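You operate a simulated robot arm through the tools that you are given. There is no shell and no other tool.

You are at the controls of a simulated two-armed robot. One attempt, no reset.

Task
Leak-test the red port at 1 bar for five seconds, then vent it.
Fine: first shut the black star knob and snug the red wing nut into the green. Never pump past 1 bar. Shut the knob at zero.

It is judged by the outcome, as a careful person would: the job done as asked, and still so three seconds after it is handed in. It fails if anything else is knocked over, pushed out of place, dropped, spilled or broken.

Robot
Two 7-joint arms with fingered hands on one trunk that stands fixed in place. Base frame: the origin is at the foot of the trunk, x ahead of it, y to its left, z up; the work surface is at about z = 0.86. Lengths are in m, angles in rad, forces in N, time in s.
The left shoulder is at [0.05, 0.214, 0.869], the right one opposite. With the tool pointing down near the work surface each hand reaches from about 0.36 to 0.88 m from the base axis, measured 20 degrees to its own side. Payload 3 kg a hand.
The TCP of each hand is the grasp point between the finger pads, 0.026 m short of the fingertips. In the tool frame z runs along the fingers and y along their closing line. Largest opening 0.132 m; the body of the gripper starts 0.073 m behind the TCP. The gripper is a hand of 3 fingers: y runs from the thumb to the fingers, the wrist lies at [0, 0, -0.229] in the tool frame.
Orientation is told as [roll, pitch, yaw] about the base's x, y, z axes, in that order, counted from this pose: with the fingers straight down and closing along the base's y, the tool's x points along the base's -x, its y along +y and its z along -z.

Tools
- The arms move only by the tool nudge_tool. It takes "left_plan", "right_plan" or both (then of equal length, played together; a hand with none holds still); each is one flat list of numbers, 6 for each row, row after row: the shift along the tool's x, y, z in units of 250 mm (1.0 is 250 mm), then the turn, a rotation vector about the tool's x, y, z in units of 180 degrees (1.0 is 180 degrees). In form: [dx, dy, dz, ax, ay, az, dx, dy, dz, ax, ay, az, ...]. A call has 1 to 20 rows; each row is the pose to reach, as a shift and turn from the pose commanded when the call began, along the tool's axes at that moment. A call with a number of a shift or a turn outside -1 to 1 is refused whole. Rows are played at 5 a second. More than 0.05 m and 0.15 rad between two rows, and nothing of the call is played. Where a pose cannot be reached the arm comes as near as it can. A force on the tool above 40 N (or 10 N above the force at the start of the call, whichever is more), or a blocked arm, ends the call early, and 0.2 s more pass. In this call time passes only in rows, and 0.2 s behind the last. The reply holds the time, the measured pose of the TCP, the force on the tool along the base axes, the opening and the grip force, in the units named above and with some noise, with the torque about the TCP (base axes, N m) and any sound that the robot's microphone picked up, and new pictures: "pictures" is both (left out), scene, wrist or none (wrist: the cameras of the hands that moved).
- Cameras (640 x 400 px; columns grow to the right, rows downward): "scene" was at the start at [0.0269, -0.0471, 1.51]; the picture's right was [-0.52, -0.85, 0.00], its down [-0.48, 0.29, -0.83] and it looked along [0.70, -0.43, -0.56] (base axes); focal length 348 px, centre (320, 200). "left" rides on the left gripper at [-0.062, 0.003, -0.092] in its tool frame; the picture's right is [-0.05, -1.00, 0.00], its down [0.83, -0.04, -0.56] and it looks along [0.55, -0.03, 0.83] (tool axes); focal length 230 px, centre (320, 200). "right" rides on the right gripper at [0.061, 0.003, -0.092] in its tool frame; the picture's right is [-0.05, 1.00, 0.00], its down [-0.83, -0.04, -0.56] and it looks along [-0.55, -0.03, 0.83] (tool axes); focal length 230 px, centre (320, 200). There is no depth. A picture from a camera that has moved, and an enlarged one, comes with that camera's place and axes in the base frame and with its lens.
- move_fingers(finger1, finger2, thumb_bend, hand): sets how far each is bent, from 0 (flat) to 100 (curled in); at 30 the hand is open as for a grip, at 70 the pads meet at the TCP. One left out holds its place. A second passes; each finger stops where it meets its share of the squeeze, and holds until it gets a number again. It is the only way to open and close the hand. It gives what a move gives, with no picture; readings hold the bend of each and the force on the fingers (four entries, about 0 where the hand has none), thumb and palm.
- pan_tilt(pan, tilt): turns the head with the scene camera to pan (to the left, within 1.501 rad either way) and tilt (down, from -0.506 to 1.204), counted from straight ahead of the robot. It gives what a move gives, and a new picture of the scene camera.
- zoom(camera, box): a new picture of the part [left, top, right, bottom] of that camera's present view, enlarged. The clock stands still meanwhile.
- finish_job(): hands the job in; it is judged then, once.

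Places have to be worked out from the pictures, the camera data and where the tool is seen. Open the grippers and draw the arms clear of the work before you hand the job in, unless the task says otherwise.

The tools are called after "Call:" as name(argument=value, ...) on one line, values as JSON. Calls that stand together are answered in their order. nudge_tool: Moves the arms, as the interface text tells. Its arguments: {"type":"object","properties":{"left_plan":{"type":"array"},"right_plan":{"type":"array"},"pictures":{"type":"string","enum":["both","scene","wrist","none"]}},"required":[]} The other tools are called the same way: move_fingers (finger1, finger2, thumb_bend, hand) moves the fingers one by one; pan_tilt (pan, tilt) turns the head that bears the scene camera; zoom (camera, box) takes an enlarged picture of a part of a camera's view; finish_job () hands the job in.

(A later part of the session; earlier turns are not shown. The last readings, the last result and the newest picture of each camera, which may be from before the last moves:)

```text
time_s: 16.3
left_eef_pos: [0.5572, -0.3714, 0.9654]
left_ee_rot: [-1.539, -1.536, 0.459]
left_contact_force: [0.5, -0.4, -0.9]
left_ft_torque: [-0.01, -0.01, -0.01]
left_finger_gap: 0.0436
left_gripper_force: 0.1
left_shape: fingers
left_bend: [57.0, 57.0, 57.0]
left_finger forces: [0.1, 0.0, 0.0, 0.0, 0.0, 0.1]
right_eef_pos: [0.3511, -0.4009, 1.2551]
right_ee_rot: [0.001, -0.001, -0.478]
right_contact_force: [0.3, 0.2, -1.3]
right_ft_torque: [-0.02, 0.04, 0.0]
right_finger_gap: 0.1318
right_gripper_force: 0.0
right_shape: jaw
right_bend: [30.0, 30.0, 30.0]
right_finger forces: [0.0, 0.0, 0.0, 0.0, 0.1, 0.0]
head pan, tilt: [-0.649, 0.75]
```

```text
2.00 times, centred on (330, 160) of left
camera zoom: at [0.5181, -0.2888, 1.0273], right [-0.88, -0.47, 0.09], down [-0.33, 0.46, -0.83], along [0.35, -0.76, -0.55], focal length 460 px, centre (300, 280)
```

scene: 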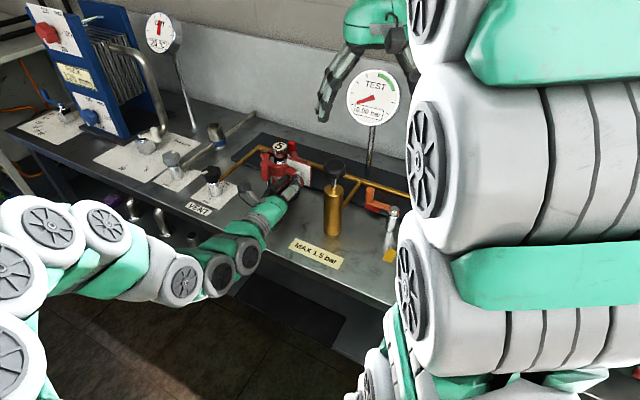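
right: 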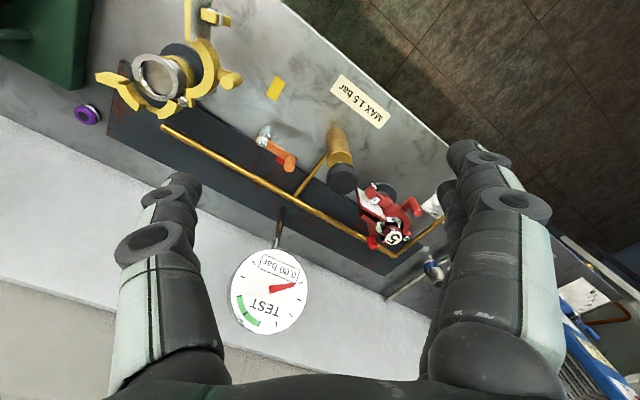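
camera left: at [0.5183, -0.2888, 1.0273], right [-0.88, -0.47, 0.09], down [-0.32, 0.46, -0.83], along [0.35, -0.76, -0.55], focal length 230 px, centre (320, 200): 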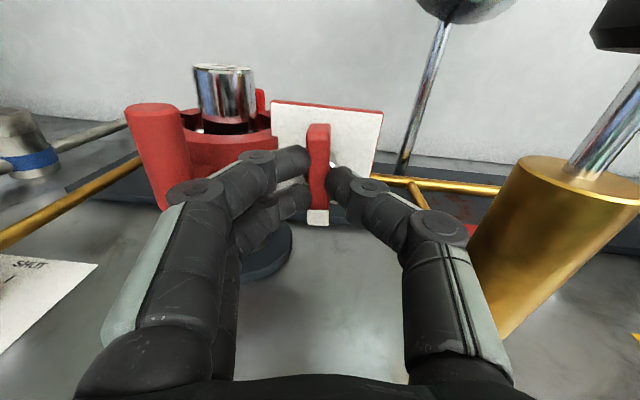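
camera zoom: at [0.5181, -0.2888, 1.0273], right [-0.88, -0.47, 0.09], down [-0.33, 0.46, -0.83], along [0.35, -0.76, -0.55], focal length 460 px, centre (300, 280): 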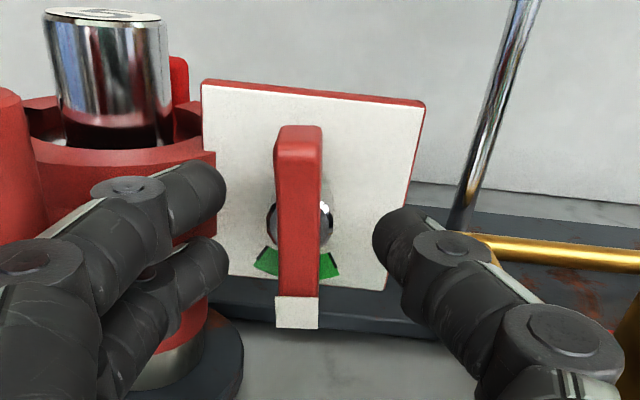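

The nut stayed mid-green after release. I draw the left hand straight back 0.25 m, clear of the clamp.

Call:
nudge_tool(left_plan=[0, 0, -0.1, 0, 0, 0, 0, 0, -0.22, 0, 0, 0, 0, 0, -0.35, 0, 0, 0, 0, 0, -0.48, 0, 0, 0, 0, 0, -0.61, 0, 0, 0, 0, 0, -0.74, 0, 0, 0, 0, 0, -0.87, 0, 0, 0, 0, 0, -1.0, 0, 0, 0], pictures="both")

Call:
zoom(camera="left", box=[240, 120, 400, 220])

Call:
zoom(camera="scene", box=[170, 120, 340, 230])

```text
time_s: 18.1
left_eef_pos: [0.5186, -0.2189, 0.9603]
left_ee_rot: [-1.597, -1.533, 0.488]
left_contact_force: [0.1, 1.1, 0.4]
left_ft_torque: [0.0, -0.05, -0.01]
left_finger_gap: 0.0446
left_gripper_force: 0.1
left_shape: fingers
left_bend: [57.0, 57.0, 57.0]
left_finger forces: [0.0, 0.0, 0.0, 0.0, 0.1, 0.0]
left hand out of reach, approached as far as the arm can: row 5, 6, 7, 8
right_eef_pos: [0.3514, -0.4004, 1.2558]
right_ee_rot: [0.0, 0.0, -0.478]
right_contact_force: [0.4, 0.5, -1.0]
right_ft_torque: [-0.04, 0.0, -0.01]
right_finger_gap: 0.1319
right_gripper_force: 0.1
right_shape: jaw
right_bend: [30.0, 30.0, 30.0]
right_finger forces: [0.1, 0.1, 0.0, 0.1, 0.0, 0.1]
head pan, tilt: [-0.649, 0.75]
camera left: at [0.4822, -0.1334, 1.0224], right [-0.89, -0.45, 0.09], down [-0.32, 0.46, -0.83], along [0.33, -0.77, -0.55], focal length 230 px, centre (320, 200)
```

scene: 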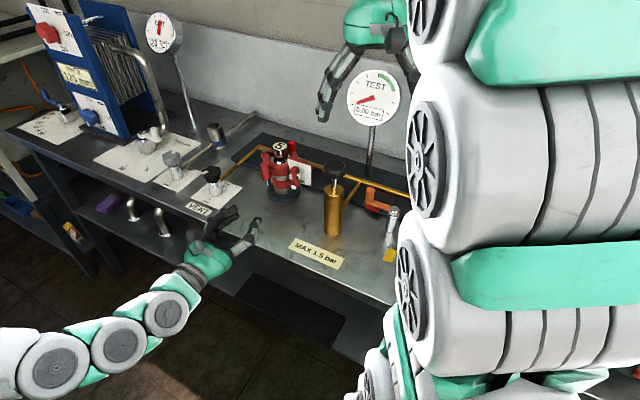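
left: 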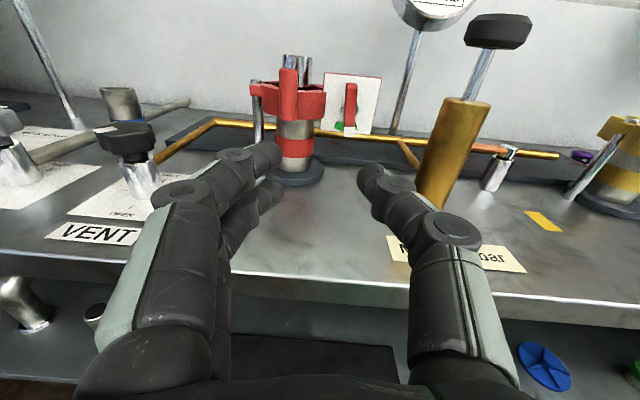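

```text
4.00 times, centred on (320, 170) of left
camera zoom: at [0.4822, -0.1334, 1.0224], right [-0.89, -0.45, 0.09], down [-0.32, 0.46, -0.83], along [0.33, -0.77, -0.55], focal length 920 px, centre (320, 320)
```

zoom: 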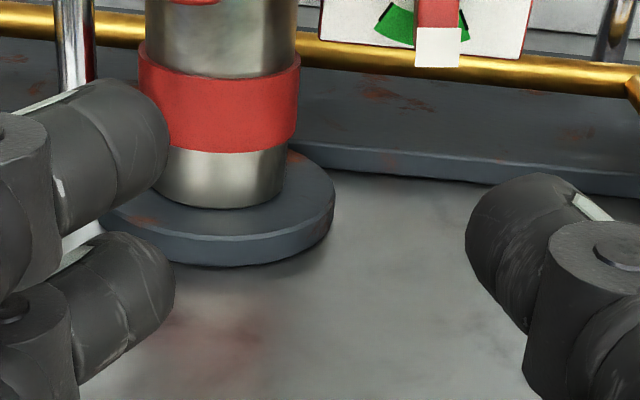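

```text
3.64 times, centred on (255, 175) of scene
camera zoom: at [0.0175, -0.051, 1.4971], right [-0.6, -0.8, 0.0], down [-0.54, 0.41, -0.73], along [0.58, -0.44, -0.68], focal length 1265 px, centre (556, 291)
```

zoom: 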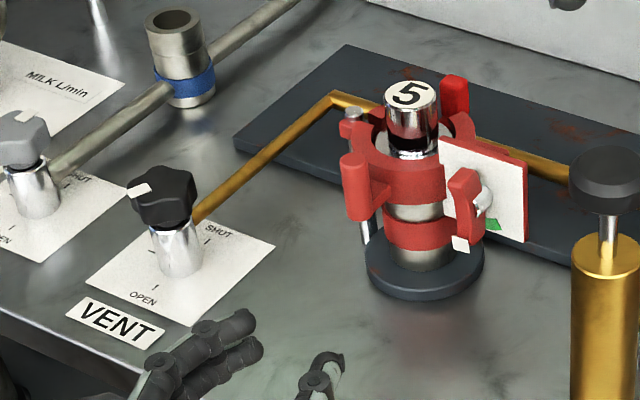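

The left arm is folded as far as it goes there; the nut's pointer is clearly in mid-green. I lift the left hand away, turning it back to point down near its starting place so the right arm can reach the vent knob.

Call:
nudge_tool(left_plan=[-0.0686, 0.0076, -0.0446, -0.0107, 0.0345, -0.0107, -0.1371, 0.0151, -0.0891, -0.0215, 0.069, -0.0215, -0.2057, 0.0227, -0.1337, -0.0322, 0.1035, -0.0322, -0.2743, 0.0303, -0.1783, -0.043, 0.138, -0.043, -0.3429, 0.0379, -0.2229, -0.0537, 0.1725, -0.0537, -0.4114, 0.0454, -0.2674, -0.0645, 0.207, -0.0645, -0.48, 0.053, -0.312, -0.0752, 0.2415, -0.0752, -0.5486, 0.0606, -0.3566, -0.0859, 0.276, -0.0859, -0.6171, 0.0681, -0.4011, -0.0967, 0.3105, -0.0967, -0.6857, 0.0757, -0.4457, -0.1074, 0.345, -0.1074, -0.7543, 0.0833, -0.4903, -0.1182, 0.3795, -0.1182, -0.8229, 0.0909, -0.5349, -0.1289, 0.414, -0.1289, -0.8914, 0.0984, -0.5794, -0.1397, 0.4485, -0.1397, -0.96, 0.106, -0.624, -0.1504, 0.483, -0.1504], pictures="scene")

```text
time_s: 21.1
left_eef_pos: [0.474, -0.0586, 1.1982]
left_ee_rot: [-0.027, 0.02, -0.476]
left_contact_force: [0.0, -0.3, -0.6]
left_ft_torque: [-0.02, 0.0, 0.01]
left_finger_gap: 0.0446
left_gripper_force: 0.1
left_shape: fingers
left_bend: [57.0, 57.0, 57.0]
left_finger forces: [0.1, 0.0, 0.1, 0.0, 0.0, 0.0]
left hand out of reach, approached as far as the arm can: row 1, 2, 3
right_eef_pos: [0.3516, -0.4007, 1.2551]
right_ee_rot: [-0.001, 0.0, -0.479]
right_contact_force: [-0.3, -0.4, -0.4]
right_ft_torque: [-0.02, -0.01, 0.0]
right_finger_gap: 0.132
right_gripper_force: 0.1
right_shape: jaw
right_bend: [30.0, 30.0, 30.0]
right_finger forces: [0.1, 0.0, 0.1, 0.1, 0.0, 0.0]
head pan, tilt: [-0.649, 0.75]
```

scene: 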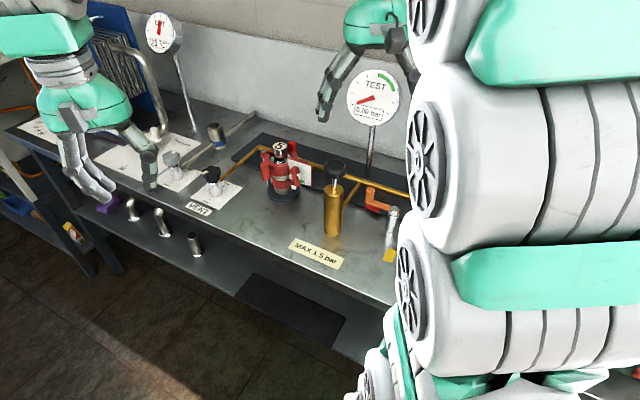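

The left hand is clear of the work. I move it a little further left and up while bringing the right hand, still high, toward the vent knob.

Call:
nudge_tool(left_plan=[0.0566, 0.0553, -0.025, 0, 0, 0, 0.1133, 0.1105, -0.05, 0, 0, 0, 0.1699, 0.1658, -0.075, 0, 0, 0, 0.2265, 0.221, -0.1, 0, 0, 0, 0.2831, 0.2763, -0.125, 0, 0, 0, 0.3398, 0.3315, -0.15, 0, 0, 0, 0.3964, 0.3868, -0.175, 0, 0, 0, 0.453, 0.442, -0.2, 0, 0, 0], right_plan=[-0.1059, 0.122, 0, 0, 0, 0, -0.2118, 0.244, 0, 0, 0, 0, -0.3176, 0.366, 0, 0, 0, 0, -0.4235, 0.488, 0, 0, 0, 0, -0.5294, 0.61, 0, 0, 0, 0, -0.6353, 0.732, 0, 0, 0, 0, -0.7411, 0.854, 0, 0, 0, 0, -0.847, 0.976, 0, 0, 0, 0], pictures="both")

```text
time_s: 22.9
left_eef_pos: [0.4245, 0.0966, 1.25]
left_ee_rot: [-0.028, 0.019, -0.479]
left_contact_force: [0.7, 0.6, -0.3]
left_ft_torque: [-0.01, 0.0, 0.01]
left_finger_gap: 0.0446
left_gripper_force: 0.1
left_shape: fingers
left_bend: [57.0, 57.0, 57.0]
left_finger forces: [0.1, 0.1, 0.1, 0.0, 0.0, 0.0]
right_eef_pos: [0.5891, -0.306, 1.2204]
right_ee_rot: [-0.001, 0.0, -0.48]
right_contact_force: [-0.8, 0.6, 0.9]
right_ft_torque: [-0.03, 0.02, 0.02]
right_finger_gap: 0.132
right_gripper_force: 0.1
right_shape: jaw
right_bend: [30.0, 30.0, 30.0]
right_finger forces: [0.0, 0.1, 0.0, 0.0, 0.0, 0.0]
right hand out of reach, approached as far as the arm can: row 5, 6, 7, 8
head pan, tilt: [-0.649, 0.75]
camera right: at [0.5357, -0.2735, 1.3154], right [0.51, 0.86, 0.0], down [0.72, -0.42, 0.56], along [0.48, -0.28, -0.83], focal length 230 px, centre (320, 200)
camera left: at [0.4837, 0.0713, 1.3421], right [-0.41, -0.91, 0.03], down [-0.74, 0.35, 0.57], along [-0.53, 0.22, -0.82], focal length 230 px, centre (320, 200)
```

scene: 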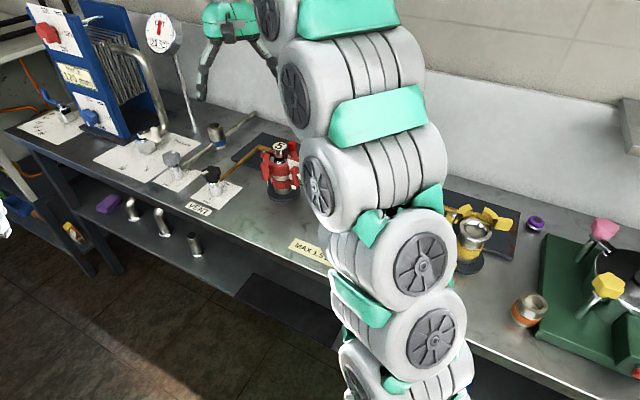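
right: 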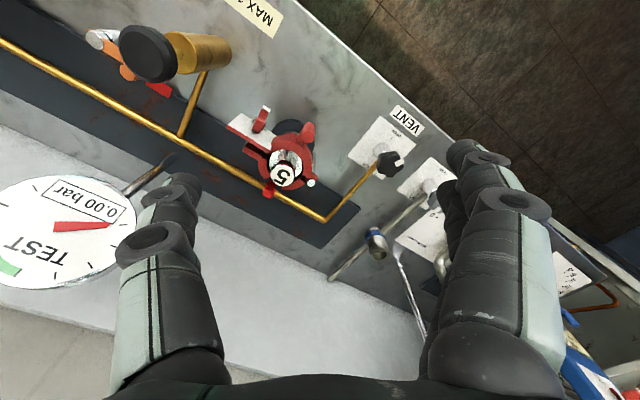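
left: 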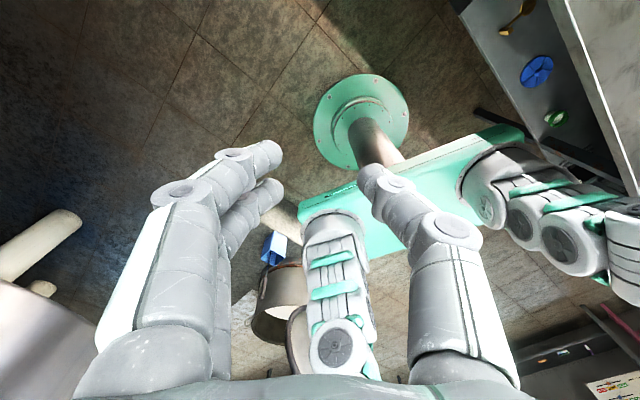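

The right arm is at its reach limit at this height; it must go lower to reach further. I zoom on the vent knob from the right camera first.

Call:
zoom(camera="right", box=[330, 90, 450, 190])

Call:
zoom(camera="right", box=[210, 80, 430, 230])

Call:
zoom(camera="scene", box=[170, 110, 330, 230])

```text
4.00 times, centred on (390, 140) of right
camera zoom: at [0.5357, -0.2735, 1.3154], right [0.51, 0.86, 0.0], down [0.72, -0.42, 0.56], along [0.48, -0.28, -0.83], focal length 920 px, centre (40, 440)
```

zoom: 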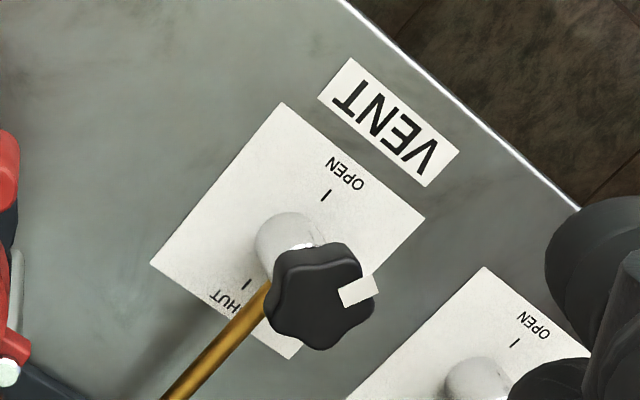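

```text
2.67 times, centred on (320, 155) of right
camera zoom: at [0.5357, -0.2735, 1.3154], right [0.51, 0.86, 0.0], down [0.72, -0.42, 0.56], along [0.48, -0.28, -0.83], focal length 614 px, centre (320, 320)
```

zoom: 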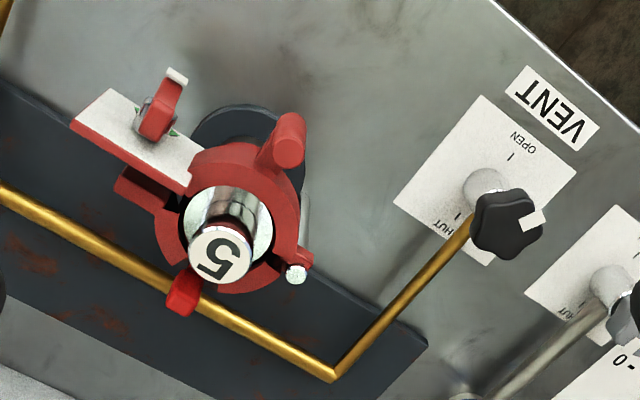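

```text
3.33 times, centred on (250, 170) of scene
camera zoom: at [0.0175, -0.0511, 1.4971], right [-0.6, -0.8, 0.0], down [-0.54, 0.41, -0.73], along [0.58, -0.44, -0.68], focal length 1159 px, centre (553, 300)
```

zoom: 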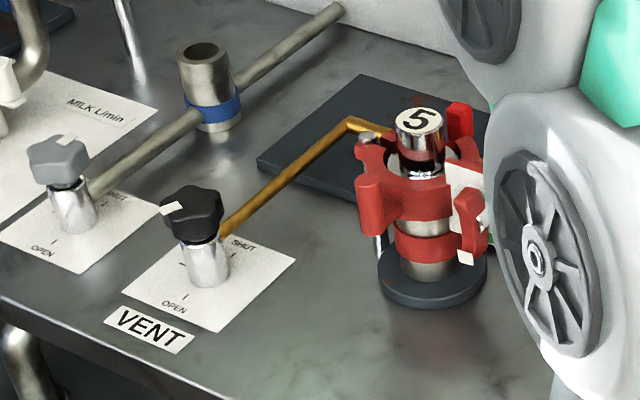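

I judge the table top at z≈0.87, the vent knob axis at about (0.747, -0.254) with its top at z≈0.94, and its mark at ~73° (OPEN ~115°, SHUT ~-65°). I narrow the right fingers, then lower the hand toward the knob, still above it.

Call:
move_fingers(hand="right", finger1=46, finger2=46, thumb_bend=46)

Call:
nudge_tool(right_plan=[-0.0543, 0.0578, 0.1145, 0, 0, 0, -0.1086, 0.1156, 0.229, 0, 0, 0, -0.1629, 0.1734, 0.3435, 0, 0, 0, -0.2171, 0.2311, 0.458, 0, 0, 0, -0.2714, 0.2889, 0.5726, 0, 0, 0, -0.3257, 0.3467, 0.6871, 0, 0, 0, -0.38, 0.4045, 0.8016, 0, 0, 0], pictures="both")

Call:
zoom(camera="right", box=[220, 60, 420, 220])

```text
time_s: 23.9
left_eef_pos: [0.4244, 0.0962, 1.2507]
left_ee_rot: [-0.029, 0.02, -0.478]
left_contact_force: [-0.8, 0.2, 0.5]
left_ft_torque: [-0.03, 0.01, -0.01]
left_finger_gap: 0.0446
left_gripper_force: 0.1
left_shape: fingers
left_bend: [57.0, 57.0, 57.0]
left_finger forces: [0.0, 0.1, 0.0, 0.0, 0.0, 0.0]
right_eef_pos: [0.5876, -0.3062, 1.2224]
right_ee_rot: [0.0, 0.0, -0.479]
right_contact_force: [-0.2, 0.4, -1.1]
right_ft_torque: [0.02, 0.01, 0.0]
right_finger_gap: 0.0823
right_gripper_force: 0.0
right_shape: fingers
right_bend: [46.0, 46.0, 46.0]
right_finger forces: [0.1, 0.1, 0.0, 0.1, 0.1, 0.0]
head pan, tilt: [-0.649, 0.75]
```

```text
time_s: 25.5
left_eef_pos: [0.4247, 0.0963, 1.2507]
left_ee_rot: [-0.026, 0.019, -0.476]
left_contact_force: [0.3, 0.7, 0.3]
left_ft_torque: [0.03, -0.01, -0.01]
left_finger_gap: 0.0446
left_gripper_force: 0.0
left_shape: fingers
left_bend: [57.0, 57.0, 57.0]
left_finger forces: [0.0, 0.1, 0.1, 0.0, 0.1, 0.0]
right_eef_pos: [0.7199, -0.261, 1.0209]
right_ee_rot: [0.0, 0.001, -0.479]
right_contact_force: [0.4, 0.3, 0.6]
right_ft_torque: [-0.03, 0.02, 0.02]
right_finger_gap: 0.0818
right_gripper_force: 0.0
right_shape: fingers
right_bend: [46.0, 46.0, 46.0]
right_finger forces: [0.0, 0.1, 0.1, 0.0, 0.1, 0.1]
head pan, tilt: [-0.649, 0.75]
camera right: at [0.6671, -0.2285, 1.1137], right [0.51, 0.86, 0.0], down [0.72, -0.42, 0.56], along [0.48, -0.28, -0.83], focal length 230 px, centre (320, 200)
```

scene: 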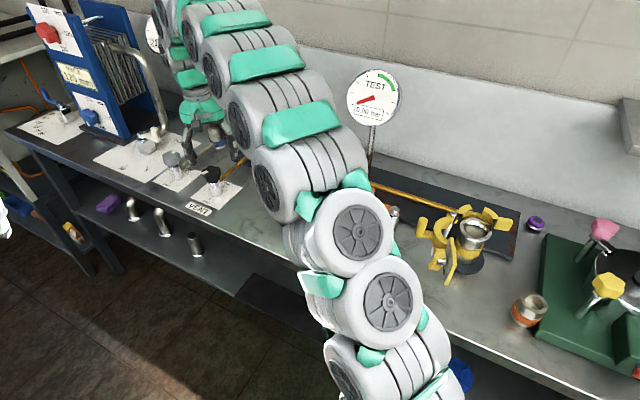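
right: 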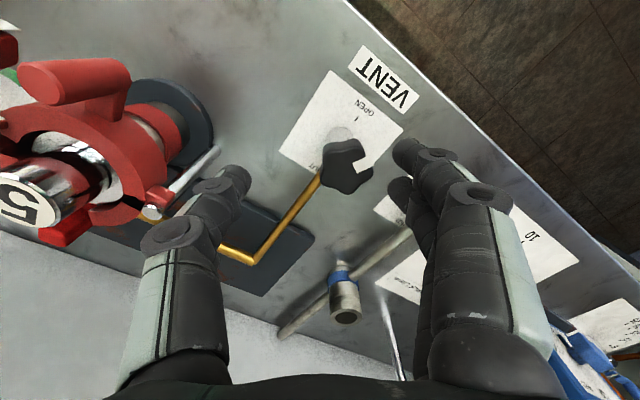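

```text
2.50 times, centred on (320, 140) of right
camera zoom: at [0.6671, -0.2285, 1.1137], right [0.51, 0.86, 0.0], down [0.72, -0.42, 0.56], along [0.48, -0.28, -0.83], focal length 575 px, centre (320, 350)
```

zoom: 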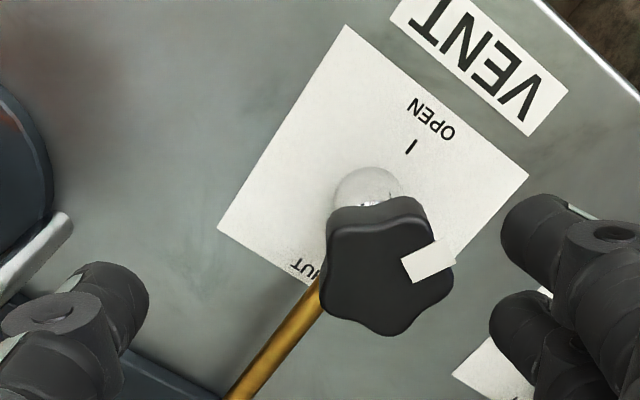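

The knob's five lobes sit at roughly 48°, 120°, 192°, 264° and 336°, centre near (0.748, -0.252). I move over its centre at z≈0.985, turning the hand to yaw ≈ -0.1 so the two fingers face a valley and the thumb a lobe.

Call:
nudge_tool(right_plan=[-0.0204, 0.0196, 0.036, 0, 0, -0.0298, -0.0408, 0.0392, 0.072, 0, 0, -0.0595, -0.0611, 0.0588, 0.108, 0, 0, -0.0893, -0.0815, 0.0784, 0.144, 0, 0, -0.119], pictures="wrist")

Call:
zoom(camera="right", box=[220, 80, 420, 240])

```text
time_s: 26.5
left_eef_pos: [0.4248, 0.0968, 1.2512]
left_ee_rot: [-0.028, 0.02, -0.478]
left_contact_force: [0.0, 0.4, 0.2]
left_ft_torque: [-0.02, -0.02, 0.01]
left_finger_gap: 0.0447
left_gripper_force: 0.0
left_shape: fingers
left_bend: [57.0, 57.0, 57.0]
left_finger forces: [0.0, 0.0, 0.1, 0.0, 0.0, 0.0]
right_eef_pos: [0.7443, -0.2504, 0.9866]
right_ee_rot: [0.001, -0.001, -0.103]
right_contact_force: [0.4, -0.1, 0.3]
right_ft_torque: [0.01, -0.01, -0.01]
right_finger_gap: 0.0819
right_gripper_force: 0.0
right_shape: fingers
right_bend: [46.0, 46.0, 46.0]
right_finger forces: [0.0, 0.0, 0.0, 0.1, 0.0, 0.0]
head pan, tilt: [-0.649, 0.75]
camera right: at [0.6837, -0.2406, 1.0798], right [0.15, 0.99, 0.0], down [0.82, -0.13, 0.56], along [0.55, -0.09, -0.83], focal length 230 px, centre (320, 200)
```

right: 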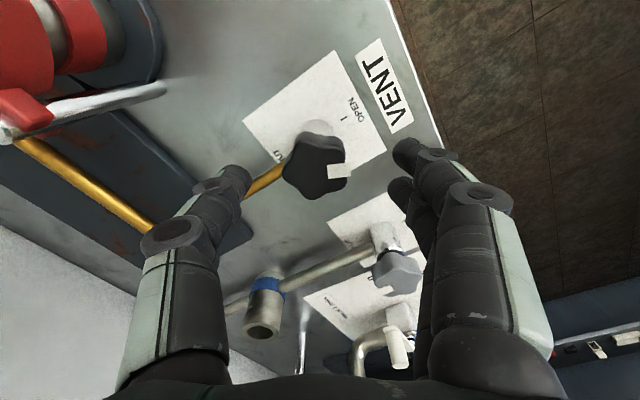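

```text
2.50 times, centred on (320, 160) of right
camera zoom: at [0.6837, -0.2406, 1.0798], right [0.15, 0.99, 0.0], down [0.82, -0.13, 0.56], along [0.55, -0.09, -0.83], focal length 575 px, centre (320, 300)
```

zoom: 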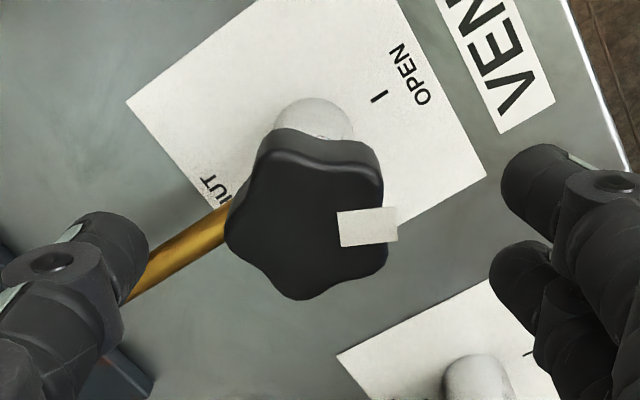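

The fingers (at 84°) line up with the knob's valley and mark, the thumb with the opposite lobe. I shift 4 mm to centre and lower to z≈0.929 so the pads surround the star.

Call:
nudge_tool(right_plan=[-0.0158, -0.0088, 0.04, 0, 0, 0, -0.0158, -0.0088, 0.1, 0, 0, 0, -0.0158, -0.0088, 0.165, 0, 0, 0, -0.0158, -0.0088, 0.23, 0, 0, 0], pictures="wrist")

Call:
zoom(camera="right", box=[200, 80, 440, 260])

Call:
zoom(camera="scene", box=[170, 90, 280, 210])

```text
time_s: 27.5
left_eef_pos: [0.4247, 0.095, 1.2505]
left_ee_rot: [-0.028, 0.019, -0.478]
left_contact_force: [0.0, -0.5, 0.5]
left_ft_torque: [-0.03, -0.03, 0.0]
left_finger_gap: 0.0445
left_gripper_force: 0.2
left_shape: fingers
left_bend: [57.0, 57.0, 57.0]
left_finger forces: [0.1, 0.0, 0.0, 0.0, 0.1, 0.0]
right_eef_pos: [0.7472, -0.2521, 0.9263]
right_ee_rot: [-0.002, 0.001, -0.102]
right_contact_force: [-0.3, 0.0, -0.8]
right_ft_torque: [-0.02, -0.02, -0.01]
right_finger_gap: 0.0817
right_gripper_force: 0.1
right_shape: fingers
right_bend: [46.0, 46.0, 46.0]
right_finger forces: [0.1, 0.1, 0.0, 0.1, 0.0, 0.0]
head pan, tilt: [-0.649, 0.75]
camera right: at [0.6876, -0.2419, 1.0199], right [0.16, 0.99, 0.0], down [0.82, -0.13, 0.55], along [0.55, -0.09, -0.83], focal length 230 px, centre (320, 200)
```

right: 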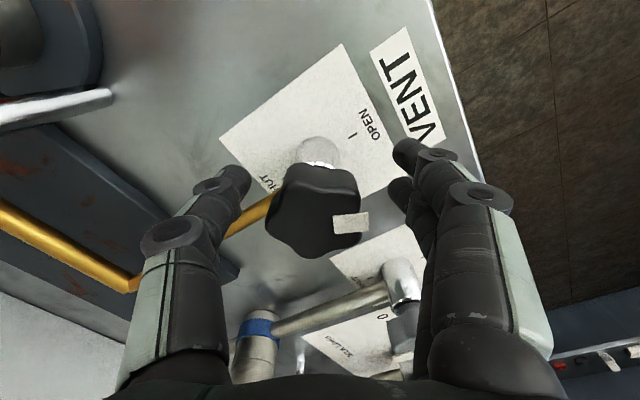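

```text
2.22 times, centred on (320, 170) of right
camera zoom: at [0.6876, -0.2419, 1.0199], right [0.16, 0.99, 0.0], down [0.82, -0.13, 0.55], along [0.55, -0.09, -0.83], focal length 511 px, centre (320, 267)
```

zoom: 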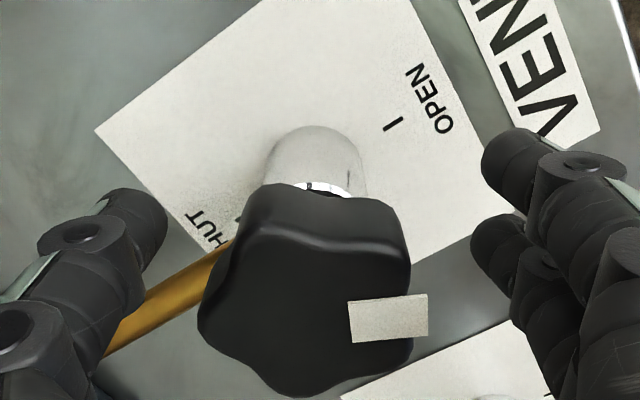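

```text
3.33 times, centred on (225, 150) of scene
camera zoom: at [0.0175, -0.0511, 1.4971], right [-0.6, -0.8, 0.0], down [-0.54, 0.41, -0.73], along [0.58, -0.44, -0.68], focal length 1159 px, centre (637, 367)
```

zoom: 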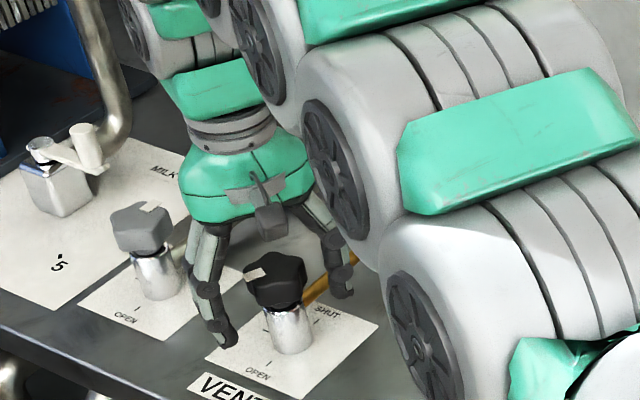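

The knob sits between the pads, about 3 mm toward the thumb. I centre by 3 mm, then close on it.

Call:
nudge_tool(right_plan=[0, -0.012, 0, 0, 0, 0], pictures="none")

Call:
move_fingers(hand="right", finger1=64, finger2=64, thumb_bend=64)

Call:
zoom(camera="right", box=[200, 80, 440, 260])

```text
time_s: 27.9
left_eef_pos: [0.4249, 0.095, 1.2494]
left_ee_rot: [-0.029, 0.018, -0.479]
left_contact_force: [0.2, -0.3, -0.6]
left_ft_torque: [0.05, -0.04, 0.0]
left_finger_gap: 0.0449
left_gripper_force: 0.0
left_shape: fingers
left_bend: [57.0, 57.0, 57.0]
left_finger forces: [0.0, 0.0, 0.0, 0.1, 0.0, 0.0]
right_eef_pos: [0.7486, -0.2557, 0.9258]
right_ee_rot: [0.0, 0.0, -0.105]
right_contact_force: [-0.4, 0.1, -0.7]
right_ft_torque: [0.0, 0.02, 0.01]
right_finger_gap: 0.082
right_gripper_force: 0.0
right_shape: fingers
right_bend: [46.0, 46.0, 46.0]
right_finger forces: [0.1, 0.1, 0.1, 0.1, 0.0, 0.0]
head pan, tilt: [-0.649, 0.75]
```

```text
time_s: 28.9
left_eef_pos: [0.4246, 0.0964, 1.2508]
left_ee_rot: [-0.029, 0.021, -0.478]
left_contact_force: [0.0, -0.2, 0.0]
left_ft_torque: [0.01, -0.02, 0.0]
left_finger_gap: 0.0447
left_gripper_force: 0.1
left_shape: fingers
left_bend: [57.0, 57.0, 57.0]
left_finger forces: [0.1, 0.0, 0.0, 0.1, 0.1, 0.0]
right_eef_pos: [0.7473, -0.2567, 0.9266]
right_ee_rot: [0.0, 0.001, -0.105]
right_contact_force: [-0.5, -2.2, -2.7]
right_ft_torque: [0.05, 0.01, 0.0]
right_finger_gap: 0.0288
right_gripper_force: 4.2
right_shape: fingers
right_bend: [64.0, 60.0, 62.0]
right_finger forces: [0.1, 2.9, 0.0, 0.0, 5.4, 0.1]
head pan, tilt: [-0.649, 0.75]
```

```text
2.22 times, centred on (320, 170) of right
camera zoom: at [0.6874, -0.2453, 1.0203], right [0.16, 0.99, 0.0], down [0.82, -0.13, 0.56], along [0.55, -0.09, -0.83], focal length 511 px, centre (320, 267)
```

zoom: 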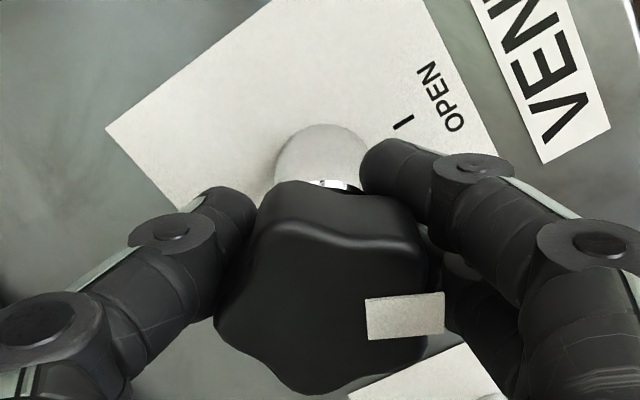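

Finger 1 closed without contact: the tips are curling under the star. I reopen, raise 18 mm so the tips meet the star's side, and close again.

Call:
move_fingers(hand="right", finger1=46, finger2=46, thumb_bend=46)

Call:
nudge_tool(right_plan=[0, 0, -0.036, 0, 0, 0, 0, 0, -0.072, 0, 0, 0], pictures="none")

Call:
move_fingers(hand="right", finger1=62, finger2=62, thumb_bend=62)

Call:
zoom(camera="right", box=[200, 80, 440, 260])

Call:
zoom(camera="scene", box=[170, 90, 280, 210])

```text
time_s: 29.9
left_eef_pos: [0.4244, 0.0952, 1.2503]
left_ee_rot: [-0.028, 0.02, -0.477]
left_contact_force: [0.8, -0.7, 0.1]
left_ft_torque: [0.03, 0.01, 0.0]
left_finger_gap: 0.0448
left_gripper_force: 0.1
left_shape: fingers
left_bend: [57.0, 57.0, 57.0]
left_finger forces: [0.0, 0.1, 0.0, 0.1, 0.0, 0.0]
right_eef_pos: [0.7479, -0.2563, 0.9268]
right_ee_rot: [0.001, 0.001, -0.102]
right_contact_force: [0.7, -1.5, 0.3]
right_ft_torque: [-0.01, 0.0, -0.04]
right_finger_gap: 0.0806
right_gripper_force: 0.1
right_shape: fingers
right_bend: [46.0, 46.0, 46.0]
right_finger forces: [0.0, 0.0, 0.0, 0.1, 0.0, 0.1]
head pan, tilt: [-0.649, 0.75]
```

```text
time_s: 30.5
left_eef_pos: [0.4251, 0.0966, 1.2511]
left_ee_rot: [-0.028, 0.021, -0.478]
left_contact_force: [0.6, 0.1, 0.2]
left_ft_torque: [0.0, -0.01, 0.01]
left_finger_gap: 0.0446
left_gripper_force: 0.1
left_shape: fingers
left_bend: [57.0, 57.0, 57.0]
left_finger forces: [0.0, 0.0, 0.0, 0.0, 0.1, 0.0]
right_eef_pos: [0.7477, -0.2543, 0.9437]
right_ee_rot: [0.001, -0.002, -0.102]
right_contact_force: [0.0, 0.1, -0.3]
right_ft_torque: [-0.01, -0.02, -0.01]
right_finger_gap: 0.0805
right_gripper_force: 0.1
right_shape: fingers
right_bend: [46.0, 46.0, 46.0]
right_finger forces: [0.1, 0.1, 0.1, 0.1, 0.1, 0.1]
head pan, tilt: [-0.649, 0.75]
```

```text
time_s: 31.5
left_eef_pos: [0.4249, 0.0966, 1.2512]
left_ee_rot: [-0.029, 0.02, -0.477]
left_contact_force: [0.1, 0.2, -0.1]
left_ft_torque: [-0.01, 0.01, 0.0]
left_finger_gap: 0.0447
left_gripper_force: 0.0
left_shape: fingers
left_bend: [57.0, 57.0, 57.0]
left_finger forces: [0.1, 0.0, 0.1, 0.0, 0.1, 0.0]
right_eef_pos: [0.7464, -0.2539, 0.9433]
right_ee_rot: [0.0, -0.002, -0.104]
right_contact_force: [-0.3, -1.5, -0.8]
right_ft_torque: [-0.07, -0.02, 0.0]
right_finger_gap: 0.0367
right_gripper_force: 4.3
right_shape: fingers
right_bend: [61.0, 58.0, 59.0]
right_finger forces: [0.3, 2.8, 0.0, 0.1, 5.6, 0.0]
head pan, tilt: [-0.649, 0.75]
```

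```text
2.22 times, centred on (320, 170) of right
camera zoom: at [0.6865, -0.2434, 1.0376], right [0.16, 0.99, 0.0], down [0.82, -0.13, 0.56], along [0.55, -0.09, -0.83], focal length 511 px, centre (320, 267)
```

zoom: 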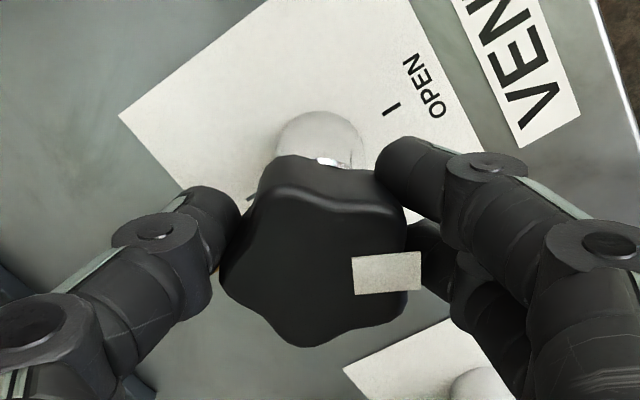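

```text
3.33 times, centred on (225, 150) of scene
camera zoom: at [0.0175, -0.0511, 1.4971], right [-0.6, -0.8, 0.0], down [-0.54, 0.41, -0.73], along [0.58, -0.44, -0.68], focal length 1159 px, centre (637, 367)
```

zoom: 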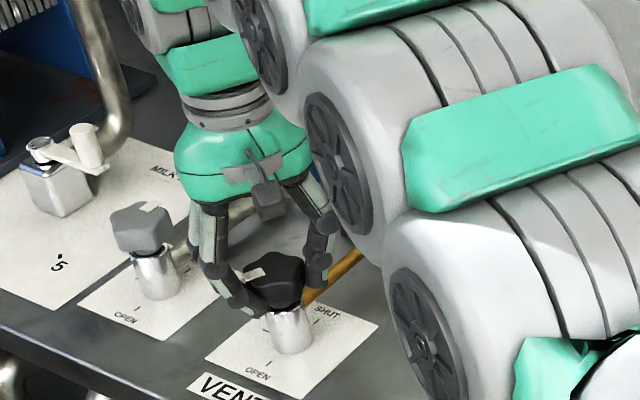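

Finger 2 and the thumb hold; finger 1 has just touched (0.3 N). I squeeze further so all three bear on the star.

Call:
move_fingers(hand="right", finger1=68, finger2=68, thumb_bend=68)

Call:
zoom(camera="right", box=[200, 80, 440, 260])

```text
time_s: 32.5
left_eef_pos: [0.4248, 0.096, 1.2498]
left_ee_rot: [-0.028, 0.019, -0.478]
left_contact_force: [-0.4, -0.1, -1.2]
left_ft_torque: [-0.01, 0.02, -0.01]
left_finger_gap: 0.0445
left_gripper_force: 0.1
left_shape: fingers
left_bend: [57.0, 57.0, 57.0]
left_finger forces: [0.0, 0.0, 0.1, 0.0, 0.1, 0.1]
right_eef_pos: [0.747, -0.252, 0.9444]
right_ee_rot: [0.0, -0.001, -0.104]
right_contact_force: [-2.8, -2.5, -2.6]
right_ft_torque: [-0.04, 0.05, -0.02]
right_finger_gap: 0.0345
right_gripper_force: 12.0
right_shape: fingers
right_bend: [63.0, 59.0, 62.0]
right_finger forces: [3.6, 6.8, 0.1, 0.0, 13.3, 0.1]
head pan, tilt: [-0.649, 0.75]
```

```text
2.22 times, centred on (320, 170) of right
camera zoom: at [0.6864, -0.2433, 1.0375], right [0.16, 0.99, 0.0], down [0.82, -0.13, 0.56], along [0.55, -0.09, -0.83], focal length 511 px, centre (320, 267)
```

zoom: 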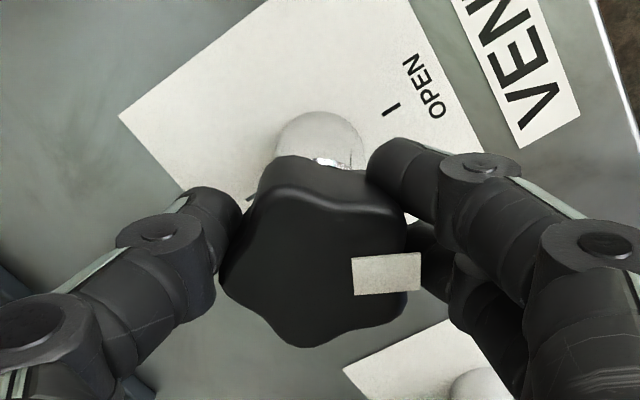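

All three digits now bear on the knob (12 N). I turn clockwise 60° toward SHUT in small steps.

Call:
nudge_tool(right_plan=[0, 0, 0, 0, 0, 0.0278, 0, 0, 0, 0, 0, 0.0556, 0, 0, 0, 0, 0, 0.0833, 0, 0, 0, 0, 0, 0.1111, 0, 0, 0, 0, 0, 0.1389, 0, 0, 0, 0, 0, 0.1667, 0, 0, 0, 0, 0, 0.1944, 0, 0, 0, 0, 0, 0.2222, 0, 0, 0, 0, 0, 0.25, 0, 0, 0, 0, 0, 0.2778, 0, 0, 0, 0, 0, 0.3056, 0, 0, 0, 0, 0, 0.3333], pictures="wrist")

Call:
zoom(camera="right", box=[200, 80, 440, 260])

Call:
zoom(camera="scene", box=[170, 110, 280, 210])

```text
time_s: 35.1
left_eef_pos: [0.425, 0.0964, 1.2503]
left_ee_rot: [-0.029, 0.019, -0.477]
left_contact_force: [-0.5, 0.5, -0.2]
left_ft_torque: [-0.01, -0.02, -0.02]
left_finger_gap: 0.0448
left_gripper_force: 0.1
left_shape: fingers
left_bend: [57.0, 57.0, 57.0]
left_finger forces: [0.1, 0.0, 0.0, 0.1, 0.0, 0.0]
right_eef_pos: [0.7478, -0.2541, 0.9456]
right_ee_rot: [0.0, 0.001, -1.151]
right_contact_force: [4.0, 19.6, -10.3]
right_ft_torque: [0.46, 0.11, 0.16]
right_finger_gap: 0.0359
right_gripper_force: 15.1
right_shape: fingers
right_bend: [59.0, 56.0, 64.0]
right_finger forces: [11.7, 9.5, 0.0, 0.1, 7.8, 0.0]
head pan, tilt: [-0.649, 0.75]
camera right: at [0.7262, -0.1954, 1.0404], right [0.93, 0.36, 0.0], down [0.3, -0.78, 0.56], along [0.2, -0.52, -0.83], focal length 230 px, centre (320, 200)
```

right: 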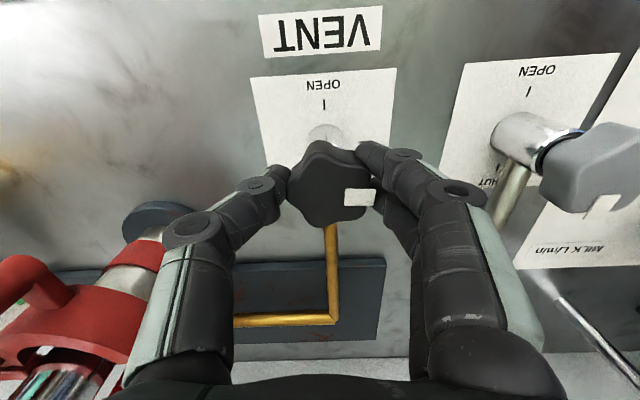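

```text
2.22 times, centred on (320, 170) of right
camera zoom: at [0.7262, -0.1954, 1.0404], right [0.93, 0.36, 0.0], down [0.3, -0.78, 0.56], along [0.2, -0.52, -0.83], focal length 511 px, centre (320, 267)
```

zoom: 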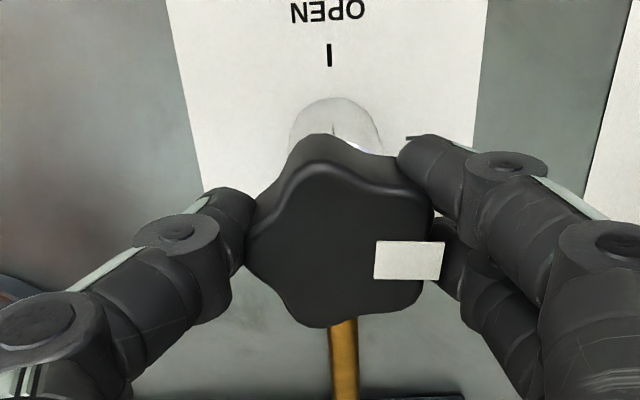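

```text
4.00 times, centred on (225, 160) of scene
camera zoom: at [0.0177, -0.0508, 1.4971], right [-0.6, -0.8, 0.0], down [-0.54, 0.41, -0.73], along [0.58, -0.44, -0.68], focal length 1391 px, centre (700, 360)
```

zoom: 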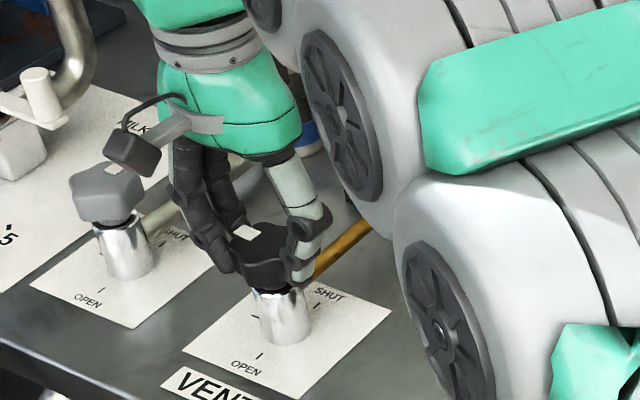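

The mark has moved to about 22°, past the middle tick, with the hand slightly off-centre (fingers 21 N vs thumb 8 N). I continue 40° more, shifting 3 mm toward the fingers to re-centre.

Call:
nudge_tool(right_plan=[0, 0.006, 0, 0, 0, 0.0278, 0.002, 0.011, 0, 0, 0, 0.0556, 0.003, 0.011, 0, 0, 0, 0.0833, 0.004, 0.011, 0, 0, 0, 0.1111, 0.005, 0.011, 0, 0, 0, 0.1389, 0.006, 0.01, 0, 0, 0, 0.1667, 0.007, 0.01, 0, 0, 0, 0.1944, 0.008, 0.009, 0, 0, 0, 0.2222], pictures="wrist")

Call:
zoom(camera="right", box=[200, 80, 440, 260])

Call:
zoom(camera="scene", box=[170, 110, 280, 210])

```text
time_s: 36.9
left_eef_pos: [0.4263, 0.0956, 1.2503]
left_ee_rot: [-0.029, 0.02, -0.477]
left_contact_force: [-1.0, -0.9, 1.4]
left_ft_torque: [0.0, 0.0, -0.03]
left_finger_gap: 0.0446
left_gripper_force: 0.1
left_shape: fingers
left_bend: [57.0, 57.0, 57.0]
left_finger forces: [0.0, 0.0, 0.1, 0.0, 0.0, 0.0]
right_eef_pos: [0.7485, -0.2521, 0.9447]
right_ee_rot: [0.001, -0.001, -1.852]
right_contact_force: [16.8, 14.5, 1.0]
right_ft_torque: [0.36, -0.41, 0.16]
right_finger_gap: 0.0369
right_gripper_force: 15.6
right_shape: fingers
right_bend: [59.0, 56.0, 65.0]
right_finger forces: [13.7, 10.1, 0.0, 0.1, 8.2, 0.0]
head pan, tilt: [-0.649, 0.75]
camera right: at [0.7694, -0.1923, 1.0395], right [0.95, -0.33, 0.0], down [-0.27, -0.79, 0.56], along [-0.18, -0.53, -0.83], focal length 230 px, centre (320, 200)
```

right: 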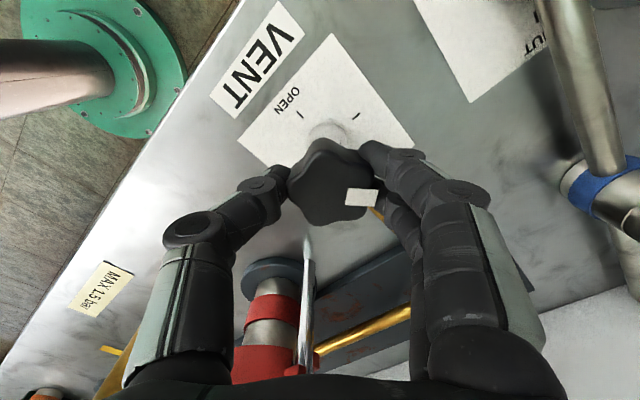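

```text
2.22 times, centred on (320, 170) of right
camera zoom: at [0.7694, -0.1923, 1.0395], right [0.95, -0.33, 0.0], down [-0.27, -0.79, 0.56], along [-0.18, -0.53, -0.83], focal length 511 px, centre (320, 267)
```

zoom: 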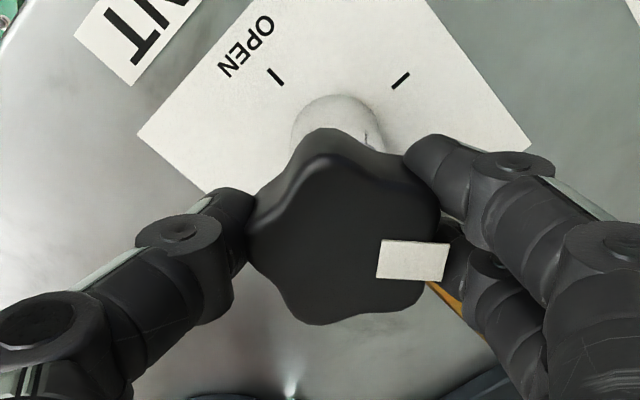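

```text
4.00 times, centred on (225, 160) of scene
camera zoom: at [0.0178, -0.0509, 1.4971], right [-0.6, -0.8, 0.0], down [-0.54, 0.41, -0.73], along [0.58, -0.44, -0.68], focal length 1391 px, centre (700, 360)
```

zoom: 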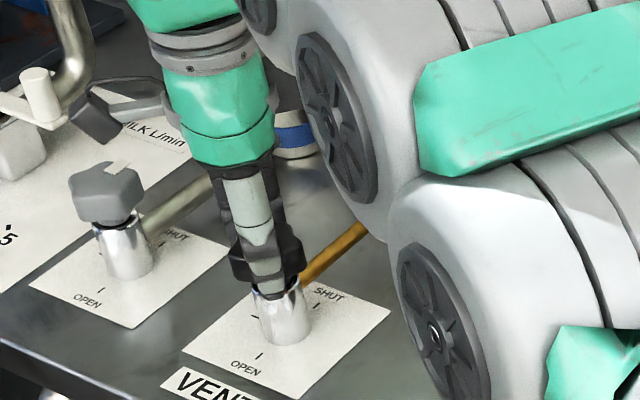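

The mark is at about -18°. Comparing three views puts the knob axis at (0.753, -0.255), so I shift 5 mm toward it and turn a further 35°.

Call:
nudge_tool(right_plan=[-0.003, 0.011, 0, 0, 0, 0.0278, -0.007, 0.0217, 0, 0, 0, 0.0556, -0.007, 0.0217, 0, 0, 0, 0.0833, -0.007, 0.0217, 0, 0, 0, 0.1111, -0.007, 0.0217, 0, 0, 0, 0.1389, -0.007, 0.0217, 0, 0, 0, 0.1667, -0.007, 0.0217, 0, 0, 0, 0.1944], pictures="wrist")

Call:
zoom(camera="right", box=[200, 80, 440, 260])

```text
time_s: 38.5
left_eef_pos: [0.4243, 0.0968, 1.2502]
left_ee_rot: [-0.028, 0.018, -0.48]
left_contact_force: [0.0, 0.4, 0.4]
left_ft_torque: [0.02, -0.01, -0.01]
left_finger_gap: 0.0446
left_gripper_force: 0.0
left_shape: fingers
left_bend: [57.0, 57.0, 57.0]
left_finger forces: [0.0, 0.1, 0.1, 0.0, 0.0, 0.0]
right_eef_pos: [0.7538, -0.2547, 0.9458]
right_ee_rot: [-0.001, 0.0, -2.461]
right_contact_force: [19.9, 16.8, -0.5]
right_ft_torque: [0.44, -0.4, 0.02]
right_finger_gap: 0.0374
right_gripper_force: 16.3
right_shape: fingers
right_bend: [61.0, 59.0, 63.0]
right_finger forces: [11.8, 5.7, 0.0, 0.0, 14.7, 0.0]
head pan, tilt: [-0.649, 0.75]
camera right: at [0.8043, -0.2175, 1.0396], right [0.59, -0.81, 0.0], down [-0.67, -0.49, 0.56], along [-0.45, -0.33, -0.83], focal length 230 px, centre (320, 200)
```

right: 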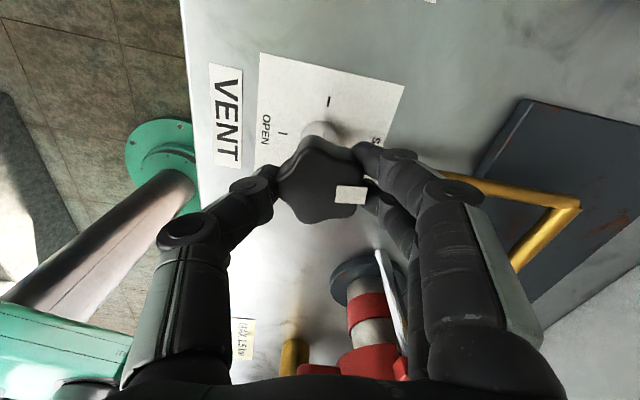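

```text
2.22 times, centred on (320, 170) of right
camera zoom: at [0.8043, -0.2175, 1.0396], right [0.59, -0.81, 0.0], down [-0.67, -0.49, 0.56], along [-0.45, -0.33, -0.83], focal length 511 px, centre (320, 267)
```

zoom: 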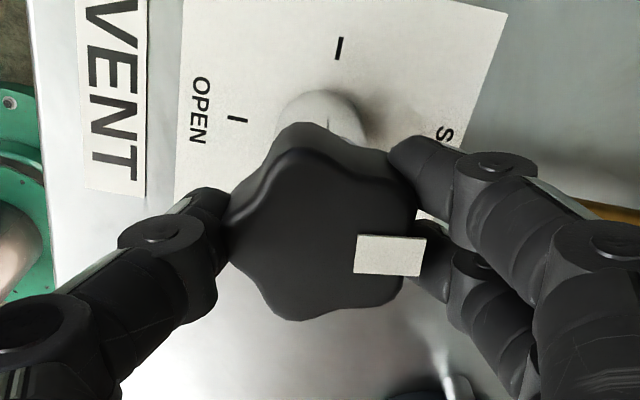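

The hand has turned the knob about 135° in all; the mark now points close to SHUT. I release to read it properly.

Call:
move_fingers(hand="right", finger1=44, finger2=44, thumb_bend=44)

Call:
zoom(camera="right", box=[200, 60, 440, 240])

Call:
zoom(camera="scene", box=[170, 110, 280, 210])

```text
time_s: 39.5
left_eef_pos: [0.424, 0.096, 1.2493]
left_ee_rot: [-0.027, 0.02, -0.479]
left_contact_force: [0.5, -0.1, -1.2]
left_ft_torque: [-0.01, 0.01, -0.01]
left_finger_gap: 0.0446
left_gripper_force: 0.0
left_shape: fingers
left_bend: [57.0, 57.0, 57.0]
left_finger forces: [0.0, 0.1, 0.0, 0.0, 0.0, 0.1]
right_eef_pos: [0.7539, -0.255, 0.9454]
right_ee_rot: [0.0, 0.001, -2.458]
right_contact_force: [-0.7, 0.1, 0.9]
right_ft_torque: [-0.03, 0.0, 0.0]
right_finger_gap: 0.0874
right_gripper_force: 0.0
right_shape: fingers
right_bend: [44.0, 44.0, 44.0]
right_finger forces: [0.0, 0.0, 0.0, 0.1, 0.1, 0.1]
head pan, tilt: [-0.649, 0.75]
```

```text
2.22 times, centred on (320, 150) of right
camera zoom: at [0.8039, -0.2176, 1.0396], right [0.59, -0.81, 0.0], down [-0.67, -0.49, 0.56], along [-0.45, -0.33, -0.83], focal length 511 px, centre (320, 311)
```

zoom: 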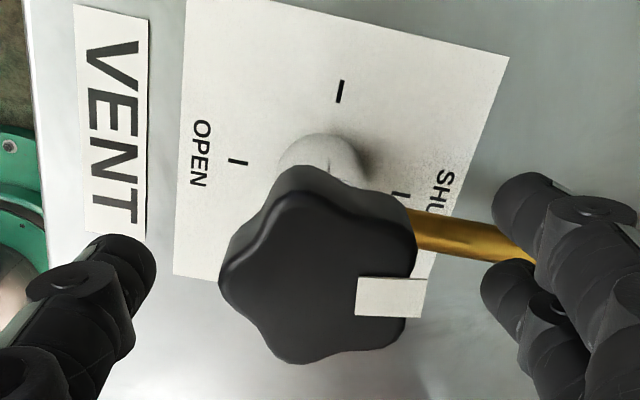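

```text
4.00 times, centred on (225, 160) of scene
camera zoom: at [0.0175, -0.0511, 1.4971], right [-0.6, -0.8, 0.0], down [-0.54, 0.41, -0.73], along [0.58, -0.44, -0.68], focal length 1391 px, centre (700, 360)
```

zoom: 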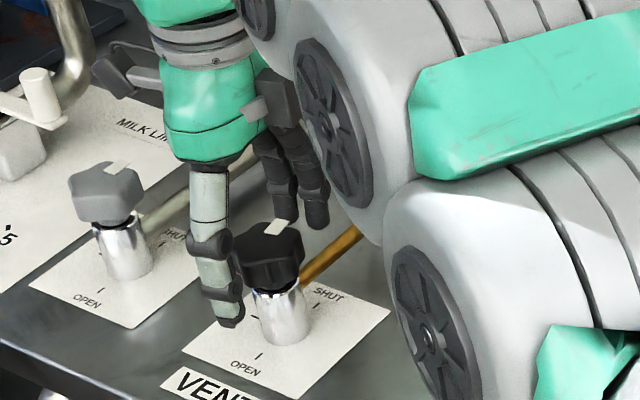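

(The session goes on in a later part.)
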